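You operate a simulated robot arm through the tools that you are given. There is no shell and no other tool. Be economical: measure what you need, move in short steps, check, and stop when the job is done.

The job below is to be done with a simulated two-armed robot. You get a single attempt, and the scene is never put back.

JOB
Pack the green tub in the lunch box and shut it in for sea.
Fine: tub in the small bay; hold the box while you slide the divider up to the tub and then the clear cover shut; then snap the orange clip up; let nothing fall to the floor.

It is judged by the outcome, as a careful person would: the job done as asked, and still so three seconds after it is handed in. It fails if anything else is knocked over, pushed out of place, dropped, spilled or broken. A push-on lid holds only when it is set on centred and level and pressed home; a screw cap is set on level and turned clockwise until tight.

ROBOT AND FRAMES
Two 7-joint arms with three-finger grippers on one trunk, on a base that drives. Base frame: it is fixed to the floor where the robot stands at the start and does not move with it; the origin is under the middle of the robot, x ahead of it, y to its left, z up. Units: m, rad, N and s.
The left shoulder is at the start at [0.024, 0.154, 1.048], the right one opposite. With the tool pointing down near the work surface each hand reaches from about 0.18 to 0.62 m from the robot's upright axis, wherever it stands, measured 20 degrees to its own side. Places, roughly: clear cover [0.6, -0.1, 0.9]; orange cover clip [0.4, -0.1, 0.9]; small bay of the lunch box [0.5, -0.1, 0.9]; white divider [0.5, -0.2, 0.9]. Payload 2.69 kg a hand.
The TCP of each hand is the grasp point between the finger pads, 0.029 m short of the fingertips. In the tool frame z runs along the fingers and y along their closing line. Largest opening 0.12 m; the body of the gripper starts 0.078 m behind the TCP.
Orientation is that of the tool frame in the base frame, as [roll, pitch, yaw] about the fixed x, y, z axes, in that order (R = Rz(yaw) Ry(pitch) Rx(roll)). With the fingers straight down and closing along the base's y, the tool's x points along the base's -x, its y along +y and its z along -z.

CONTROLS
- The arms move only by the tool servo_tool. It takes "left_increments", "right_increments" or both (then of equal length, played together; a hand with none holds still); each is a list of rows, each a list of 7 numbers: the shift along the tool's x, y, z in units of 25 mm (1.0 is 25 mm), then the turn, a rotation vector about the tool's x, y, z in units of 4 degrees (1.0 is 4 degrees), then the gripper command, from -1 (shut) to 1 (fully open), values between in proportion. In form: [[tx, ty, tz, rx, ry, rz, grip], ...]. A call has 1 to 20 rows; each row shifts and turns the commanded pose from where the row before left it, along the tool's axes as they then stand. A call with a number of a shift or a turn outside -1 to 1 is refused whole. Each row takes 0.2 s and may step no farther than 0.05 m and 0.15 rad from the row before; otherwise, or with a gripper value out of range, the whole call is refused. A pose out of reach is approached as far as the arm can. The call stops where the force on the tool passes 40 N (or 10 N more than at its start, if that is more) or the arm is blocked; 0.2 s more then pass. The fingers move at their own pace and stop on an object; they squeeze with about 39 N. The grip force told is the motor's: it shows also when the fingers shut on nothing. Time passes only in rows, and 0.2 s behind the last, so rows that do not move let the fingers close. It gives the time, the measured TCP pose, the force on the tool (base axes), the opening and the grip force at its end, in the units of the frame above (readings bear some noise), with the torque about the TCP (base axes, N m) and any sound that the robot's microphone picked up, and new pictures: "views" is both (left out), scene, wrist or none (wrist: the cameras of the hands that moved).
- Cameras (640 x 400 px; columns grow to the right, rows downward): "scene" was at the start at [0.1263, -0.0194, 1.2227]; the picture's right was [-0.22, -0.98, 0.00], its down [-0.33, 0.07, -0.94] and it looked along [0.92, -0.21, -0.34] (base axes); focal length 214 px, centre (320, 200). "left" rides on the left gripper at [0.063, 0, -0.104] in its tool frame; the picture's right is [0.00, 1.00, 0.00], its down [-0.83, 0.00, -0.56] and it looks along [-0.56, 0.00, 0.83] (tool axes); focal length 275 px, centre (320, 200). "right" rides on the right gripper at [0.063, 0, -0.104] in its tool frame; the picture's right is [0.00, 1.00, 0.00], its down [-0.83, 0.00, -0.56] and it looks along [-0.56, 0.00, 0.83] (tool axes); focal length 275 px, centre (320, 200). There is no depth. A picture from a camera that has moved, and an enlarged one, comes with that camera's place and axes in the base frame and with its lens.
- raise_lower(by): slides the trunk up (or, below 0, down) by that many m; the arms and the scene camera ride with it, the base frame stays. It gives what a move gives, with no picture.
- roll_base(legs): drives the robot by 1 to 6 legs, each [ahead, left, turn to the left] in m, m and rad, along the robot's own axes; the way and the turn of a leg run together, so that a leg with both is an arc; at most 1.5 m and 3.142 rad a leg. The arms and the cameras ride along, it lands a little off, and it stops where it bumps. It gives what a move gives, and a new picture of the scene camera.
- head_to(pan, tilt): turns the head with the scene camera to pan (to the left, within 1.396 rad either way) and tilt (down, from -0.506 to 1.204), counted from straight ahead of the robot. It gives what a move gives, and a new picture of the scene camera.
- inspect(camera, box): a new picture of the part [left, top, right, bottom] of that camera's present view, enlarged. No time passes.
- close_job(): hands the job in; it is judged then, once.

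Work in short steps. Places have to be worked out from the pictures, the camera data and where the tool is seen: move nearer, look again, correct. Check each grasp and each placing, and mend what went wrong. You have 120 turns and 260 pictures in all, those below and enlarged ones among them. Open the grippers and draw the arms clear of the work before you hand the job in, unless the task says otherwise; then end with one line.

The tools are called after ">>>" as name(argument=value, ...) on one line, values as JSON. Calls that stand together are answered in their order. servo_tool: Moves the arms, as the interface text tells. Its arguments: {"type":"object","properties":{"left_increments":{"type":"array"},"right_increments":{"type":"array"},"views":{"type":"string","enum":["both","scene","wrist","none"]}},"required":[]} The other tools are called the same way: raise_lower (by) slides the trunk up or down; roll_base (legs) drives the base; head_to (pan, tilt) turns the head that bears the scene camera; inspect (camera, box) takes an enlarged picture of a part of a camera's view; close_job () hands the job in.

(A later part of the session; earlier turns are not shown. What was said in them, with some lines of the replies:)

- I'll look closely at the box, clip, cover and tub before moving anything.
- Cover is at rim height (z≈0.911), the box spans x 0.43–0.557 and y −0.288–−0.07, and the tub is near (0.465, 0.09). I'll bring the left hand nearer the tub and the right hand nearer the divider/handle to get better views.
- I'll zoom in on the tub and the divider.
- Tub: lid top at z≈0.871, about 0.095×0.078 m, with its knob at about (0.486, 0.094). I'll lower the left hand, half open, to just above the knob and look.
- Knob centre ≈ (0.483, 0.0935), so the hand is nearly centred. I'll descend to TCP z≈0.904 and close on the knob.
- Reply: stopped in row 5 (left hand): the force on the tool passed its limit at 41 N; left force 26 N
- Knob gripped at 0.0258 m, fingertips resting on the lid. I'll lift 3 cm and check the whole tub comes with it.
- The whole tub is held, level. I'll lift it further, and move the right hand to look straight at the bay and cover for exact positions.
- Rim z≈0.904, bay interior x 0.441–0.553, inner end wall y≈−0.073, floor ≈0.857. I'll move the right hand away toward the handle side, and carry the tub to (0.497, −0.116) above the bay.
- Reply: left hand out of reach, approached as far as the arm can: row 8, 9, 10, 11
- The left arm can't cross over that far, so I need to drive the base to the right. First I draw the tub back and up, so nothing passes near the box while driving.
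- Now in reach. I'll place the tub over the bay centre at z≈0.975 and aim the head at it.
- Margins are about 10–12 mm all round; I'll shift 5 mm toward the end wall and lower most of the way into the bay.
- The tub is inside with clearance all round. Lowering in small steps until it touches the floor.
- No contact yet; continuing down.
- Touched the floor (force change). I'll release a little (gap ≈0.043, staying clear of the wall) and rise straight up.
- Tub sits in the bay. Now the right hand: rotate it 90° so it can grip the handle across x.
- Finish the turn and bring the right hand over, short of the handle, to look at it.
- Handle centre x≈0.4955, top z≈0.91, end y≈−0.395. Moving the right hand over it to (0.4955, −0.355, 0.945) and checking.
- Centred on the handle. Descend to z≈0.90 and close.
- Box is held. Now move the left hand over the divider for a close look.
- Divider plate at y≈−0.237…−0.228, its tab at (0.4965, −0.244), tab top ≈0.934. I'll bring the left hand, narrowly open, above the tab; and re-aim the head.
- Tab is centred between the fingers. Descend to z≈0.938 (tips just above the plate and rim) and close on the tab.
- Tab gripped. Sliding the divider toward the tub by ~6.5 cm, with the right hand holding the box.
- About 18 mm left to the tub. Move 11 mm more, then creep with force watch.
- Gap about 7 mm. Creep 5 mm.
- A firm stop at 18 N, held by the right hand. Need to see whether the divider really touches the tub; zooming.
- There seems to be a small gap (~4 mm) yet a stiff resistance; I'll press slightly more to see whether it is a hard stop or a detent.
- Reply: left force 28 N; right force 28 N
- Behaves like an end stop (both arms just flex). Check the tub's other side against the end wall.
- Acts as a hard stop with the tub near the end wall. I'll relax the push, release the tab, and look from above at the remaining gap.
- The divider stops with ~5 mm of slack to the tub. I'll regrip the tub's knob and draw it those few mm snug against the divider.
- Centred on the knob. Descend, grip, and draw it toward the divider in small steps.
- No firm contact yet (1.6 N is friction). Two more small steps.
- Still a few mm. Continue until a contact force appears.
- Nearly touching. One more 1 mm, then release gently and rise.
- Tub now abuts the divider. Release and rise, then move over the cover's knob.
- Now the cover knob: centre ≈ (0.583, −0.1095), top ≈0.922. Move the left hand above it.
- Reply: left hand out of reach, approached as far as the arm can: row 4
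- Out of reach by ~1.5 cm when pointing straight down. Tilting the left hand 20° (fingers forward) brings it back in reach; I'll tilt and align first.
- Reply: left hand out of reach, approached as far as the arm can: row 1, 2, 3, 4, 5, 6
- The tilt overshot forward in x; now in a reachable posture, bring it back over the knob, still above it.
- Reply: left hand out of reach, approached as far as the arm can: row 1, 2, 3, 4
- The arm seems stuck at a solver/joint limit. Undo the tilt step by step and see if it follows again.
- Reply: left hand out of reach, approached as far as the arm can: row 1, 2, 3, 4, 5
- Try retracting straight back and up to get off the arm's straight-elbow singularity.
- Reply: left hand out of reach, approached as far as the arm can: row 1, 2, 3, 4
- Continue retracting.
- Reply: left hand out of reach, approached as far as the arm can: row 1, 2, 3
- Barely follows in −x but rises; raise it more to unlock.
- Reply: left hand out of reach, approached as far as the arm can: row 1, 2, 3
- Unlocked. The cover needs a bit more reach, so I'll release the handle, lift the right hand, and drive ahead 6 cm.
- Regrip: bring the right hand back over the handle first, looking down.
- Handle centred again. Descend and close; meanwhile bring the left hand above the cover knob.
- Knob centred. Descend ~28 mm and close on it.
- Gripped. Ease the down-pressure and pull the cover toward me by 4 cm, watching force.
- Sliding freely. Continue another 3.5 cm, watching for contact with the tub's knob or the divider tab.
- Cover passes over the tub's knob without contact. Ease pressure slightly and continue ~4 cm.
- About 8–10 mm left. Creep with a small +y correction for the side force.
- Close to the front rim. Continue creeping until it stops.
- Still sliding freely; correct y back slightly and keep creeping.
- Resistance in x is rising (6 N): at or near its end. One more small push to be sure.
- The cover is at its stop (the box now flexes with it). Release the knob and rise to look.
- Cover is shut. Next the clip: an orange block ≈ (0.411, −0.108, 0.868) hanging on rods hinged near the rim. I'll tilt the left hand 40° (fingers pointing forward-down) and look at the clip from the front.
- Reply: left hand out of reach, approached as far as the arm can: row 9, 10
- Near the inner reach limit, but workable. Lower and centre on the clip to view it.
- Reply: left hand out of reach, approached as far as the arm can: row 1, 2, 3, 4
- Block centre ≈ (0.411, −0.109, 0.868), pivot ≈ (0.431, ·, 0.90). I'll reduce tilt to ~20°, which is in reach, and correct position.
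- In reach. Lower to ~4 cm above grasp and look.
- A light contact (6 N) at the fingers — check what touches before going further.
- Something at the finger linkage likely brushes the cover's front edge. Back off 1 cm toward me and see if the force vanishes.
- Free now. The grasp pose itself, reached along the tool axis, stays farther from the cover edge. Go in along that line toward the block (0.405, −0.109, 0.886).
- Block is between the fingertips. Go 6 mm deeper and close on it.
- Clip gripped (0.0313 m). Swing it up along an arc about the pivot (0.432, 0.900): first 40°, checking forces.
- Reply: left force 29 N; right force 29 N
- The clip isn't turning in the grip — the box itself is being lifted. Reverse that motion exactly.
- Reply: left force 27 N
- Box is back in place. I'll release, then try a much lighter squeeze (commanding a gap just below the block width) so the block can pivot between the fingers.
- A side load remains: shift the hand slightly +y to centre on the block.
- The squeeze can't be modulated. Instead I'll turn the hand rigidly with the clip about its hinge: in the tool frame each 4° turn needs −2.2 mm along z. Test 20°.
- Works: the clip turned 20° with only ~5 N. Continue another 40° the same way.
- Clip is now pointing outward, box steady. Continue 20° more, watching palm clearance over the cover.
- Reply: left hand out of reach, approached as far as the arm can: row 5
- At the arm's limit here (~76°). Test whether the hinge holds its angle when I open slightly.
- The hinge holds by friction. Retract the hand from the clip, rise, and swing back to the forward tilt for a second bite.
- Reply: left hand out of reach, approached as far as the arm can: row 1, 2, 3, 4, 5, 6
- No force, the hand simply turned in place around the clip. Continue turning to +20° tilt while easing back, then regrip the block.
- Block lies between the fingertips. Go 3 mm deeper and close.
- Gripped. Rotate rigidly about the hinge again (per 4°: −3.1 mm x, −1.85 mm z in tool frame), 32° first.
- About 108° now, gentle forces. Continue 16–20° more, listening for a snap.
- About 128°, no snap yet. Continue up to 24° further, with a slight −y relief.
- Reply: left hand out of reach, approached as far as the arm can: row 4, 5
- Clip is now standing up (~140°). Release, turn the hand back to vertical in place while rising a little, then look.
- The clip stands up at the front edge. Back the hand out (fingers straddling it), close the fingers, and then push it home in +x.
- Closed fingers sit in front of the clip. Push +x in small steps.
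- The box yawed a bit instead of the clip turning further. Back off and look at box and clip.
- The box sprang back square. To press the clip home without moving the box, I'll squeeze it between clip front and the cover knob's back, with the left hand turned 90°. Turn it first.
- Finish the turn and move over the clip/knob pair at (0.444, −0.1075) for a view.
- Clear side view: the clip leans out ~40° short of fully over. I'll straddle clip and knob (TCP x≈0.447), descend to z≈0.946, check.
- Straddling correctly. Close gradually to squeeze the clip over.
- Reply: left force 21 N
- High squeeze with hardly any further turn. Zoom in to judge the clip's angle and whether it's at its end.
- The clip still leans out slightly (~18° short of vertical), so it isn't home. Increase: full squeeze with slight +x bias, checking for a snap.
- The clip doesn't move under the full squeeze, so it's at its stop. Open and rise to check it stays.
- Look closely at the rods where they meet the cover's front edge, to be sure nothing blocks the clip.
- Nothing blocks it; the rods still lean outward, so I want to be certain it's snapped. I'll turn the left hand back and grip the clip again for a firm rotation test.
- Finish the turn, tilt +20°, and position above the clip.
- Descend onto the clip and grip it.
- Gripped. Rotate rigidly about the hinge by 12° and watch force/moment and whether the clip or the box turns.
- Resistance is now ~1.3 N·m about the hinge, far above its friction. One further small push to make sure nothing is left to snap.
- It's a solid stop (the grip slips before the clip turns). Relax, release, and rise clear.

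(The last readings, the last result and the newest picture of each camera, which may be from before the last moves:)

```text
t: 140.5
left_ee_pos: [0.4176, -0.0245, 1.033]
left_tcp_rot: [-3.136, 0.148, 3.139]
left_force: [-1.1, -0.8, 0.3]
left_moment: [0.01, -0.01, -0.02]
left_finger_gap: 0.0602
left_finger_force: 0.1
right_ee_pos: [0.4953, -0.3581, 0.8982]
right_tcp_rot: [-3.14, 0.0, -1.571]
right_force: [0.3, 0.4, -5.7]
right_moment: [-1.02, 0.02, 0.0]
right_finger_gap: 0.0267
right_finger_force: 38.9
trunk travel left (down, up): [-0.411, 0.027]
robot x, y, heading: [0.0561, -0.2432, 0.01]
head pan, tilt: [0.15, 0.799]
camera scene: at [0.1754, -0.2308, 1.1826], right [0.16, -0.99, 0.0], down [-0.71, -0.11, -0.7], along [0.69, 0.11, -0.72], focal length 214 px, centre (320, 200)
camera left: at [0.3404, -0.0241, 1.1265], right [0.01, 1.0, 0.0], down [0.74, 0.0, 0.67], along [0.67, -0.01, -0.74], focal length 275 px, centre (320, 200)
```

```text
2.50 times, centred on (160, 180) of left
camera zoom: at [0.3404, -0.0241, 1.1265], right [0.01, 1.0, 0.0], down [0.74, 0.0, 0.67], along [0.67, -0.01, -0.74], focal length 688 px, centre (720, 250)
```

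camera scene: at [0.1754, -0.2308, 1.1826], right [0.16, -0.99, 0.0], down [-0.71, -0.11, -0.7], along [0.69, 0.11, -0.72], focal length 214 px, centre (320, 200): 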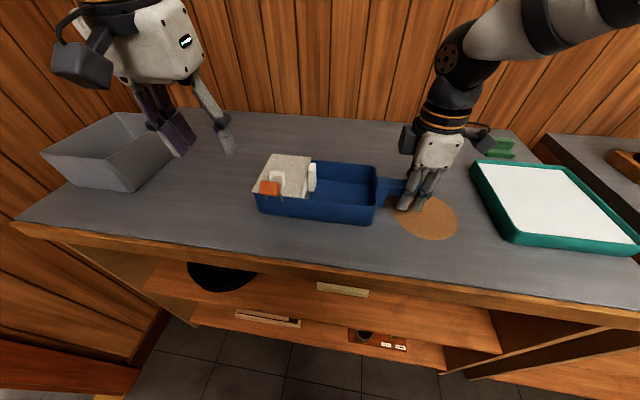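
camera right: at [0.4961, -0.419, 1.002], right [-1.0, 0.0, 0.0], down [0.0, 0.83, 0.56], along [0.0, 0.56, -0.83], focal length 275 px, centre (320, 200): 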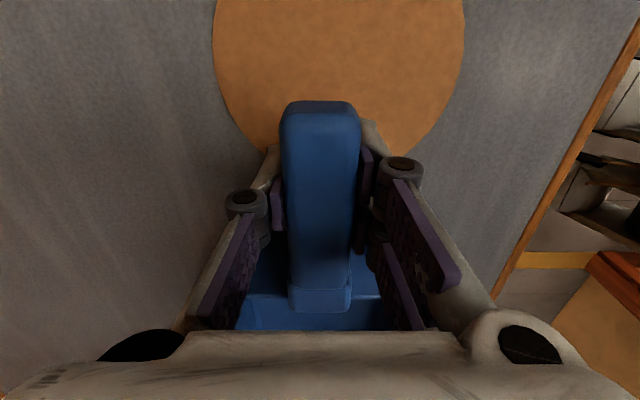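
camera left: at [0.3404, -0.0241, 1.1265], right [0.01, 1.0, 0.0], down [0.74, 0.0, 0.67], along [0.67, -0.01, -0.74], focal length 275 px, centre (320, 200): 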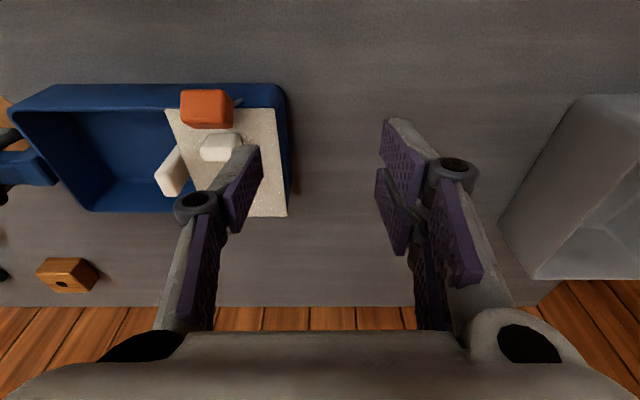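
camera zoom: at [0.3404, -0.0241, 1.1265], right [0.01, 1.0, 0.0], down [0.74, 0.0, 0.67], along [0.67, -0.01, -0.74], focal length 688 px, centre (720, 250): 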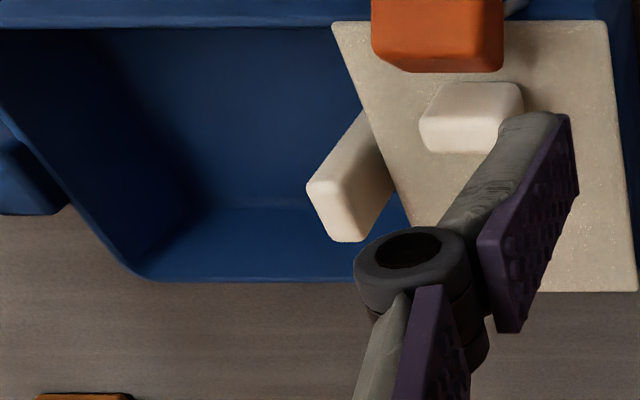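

Clip stays up, cover shut, divider in place. Now release the handle and raise the right hand; move the left clear too.

>>> servo_tool(right_increments=[[0, 0, 0, 0, 0, 0, -0.5], [0, 0, 0, 0, 0, 0, -0.1], [0, 0, 0, 0, 0, 0, 0.2], [0, 0, -0.6, 0, 0, 0, 0.2], [0, 0, -0.9, 0, 0, 0, 0.2], [0, 0, -0.9, 0, 0, 0, 0.2], [0.6, 0, -0.9, 0, 0, 0, 0.2], [0.8, 0, -0.5, 0, 0, 0, 0.2], [0, 0, 0, 0, 0, 0, 0.2]], left_increments=[[0, 0.6, -0.3, 0, 0, 0, 0], [0, 0.6, -0.3, 0, 0, 0, 0], [0, 0.6, -0.3, 0, 0, 0, 0], [0.4, 0.6, -0.3, 0, 0, 0, 0], [0.4, 0.4, -0.3, 0, 0, 0, 0], [0, 0, 0, 0, 0, 0, 0], [0, 0, 0, 0, 0, 0, 0], [0, 0, 0, 0, 0, 0, 0], [0, 0, 0, 0, 0, 0, 0]], views="both")

>>> inspect(camera="scene", box=[245, 140, 445, 245])

```text
t: 142.5
left_ee_pos: [0.3916, 0.0446, 1.0661]
left_tcp_rot: [-3.137, 0.148, 3.138]
left_force: [-0.3, -0.2, 0.6]
left_moment: [0.02, 0.01, 0.01]
left_finger_gap: 0.0599
left_finger_force: 0.1
right_ee_pos: [0.497, -0.3908, 0.9947]
right_tcp_rot: [-3.141, 0.0, -1.572]
right_force: [-0.7, 0.0, -0.2]
right_moment: [-0.02, -0.01, -0.01]
right_finger_gap: 0.0719
right_finger_force: 0.1
trunk travel left (down, up): [-0.411, 0.027]
robot x, y, heading: [0.0628, -0.2443, 0.006]
head pan, tilt: [0.15, 0.799]
camera scene: at [0.1751, -0.2303, 1.1826], right [0.16, -0.99, 0.0], down [-0.71, -0.11, -0.7], along [0.69, 0.11, -0.72], focal length 214 px, centre (320, 200)
camera right: at [0.4971, -0.4532, 1.0984], right [-1.0, 0.0, 0.0], down [0.0, 0.83, 0.56], along [0.0, 0.56, -0.83], focal length 275 px, centre (320, 200)
camera left: at [0.3137, 0.0461, 1.1602], right [0.01, 1.0, 0.0], down [0.74, 0.0, 0.67], along [0.67, -0.01, -0.74], focal length 275 px, centre (320, 200)
```

scene: 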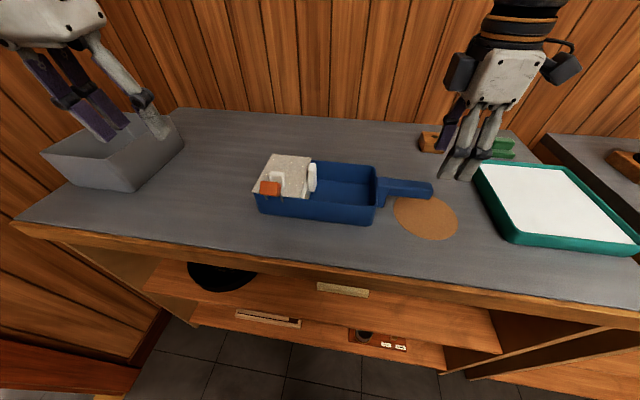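
right: 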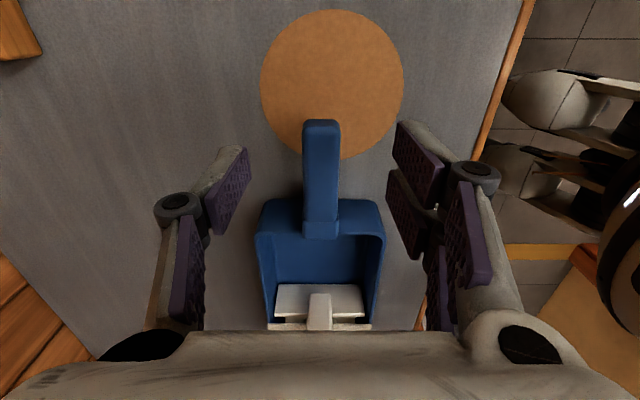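
left: 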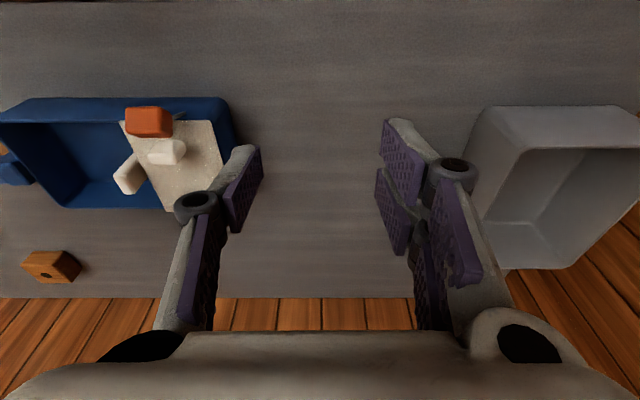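

```text
3.20 times, centred on (345, 192) of scene
camera zoom: at [0.1751, -0.2303, 1.1826], right [0.16, -0.99, 0.0], down [-0.71, -0.11, -0.7], along [0.69, 0.11, -0.72], focal length 686 px, centre (240, 224)
```

zoom: 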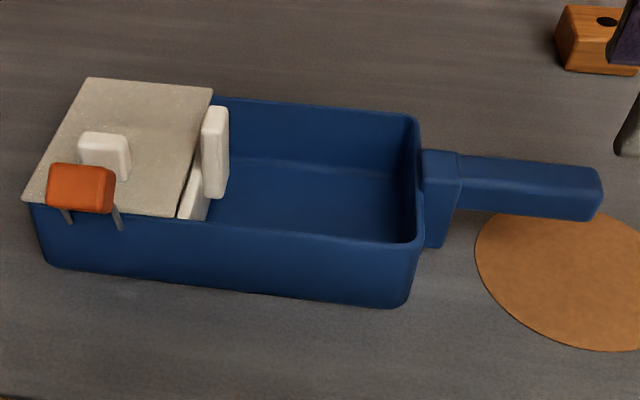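

Everything checks out in the pictures: tub in the bay against the divider, cover shut flush with the front, clip up and holding by itself, box square on the bench, and both hands open and clear. Handing in.

>>> close_job()

```text
The job is handed in.
```

The green tub is in the small bay against the divider, with the clear cover shut and the orange clip raised to its stop. I heard no snap, and the clip's rods still lean slightly outward. The divider hit its own stop about 5 mm short of the tub, so I drew the tub back against it, leaving roughly 8 mm free at the bay's end wall. Nothing fell.
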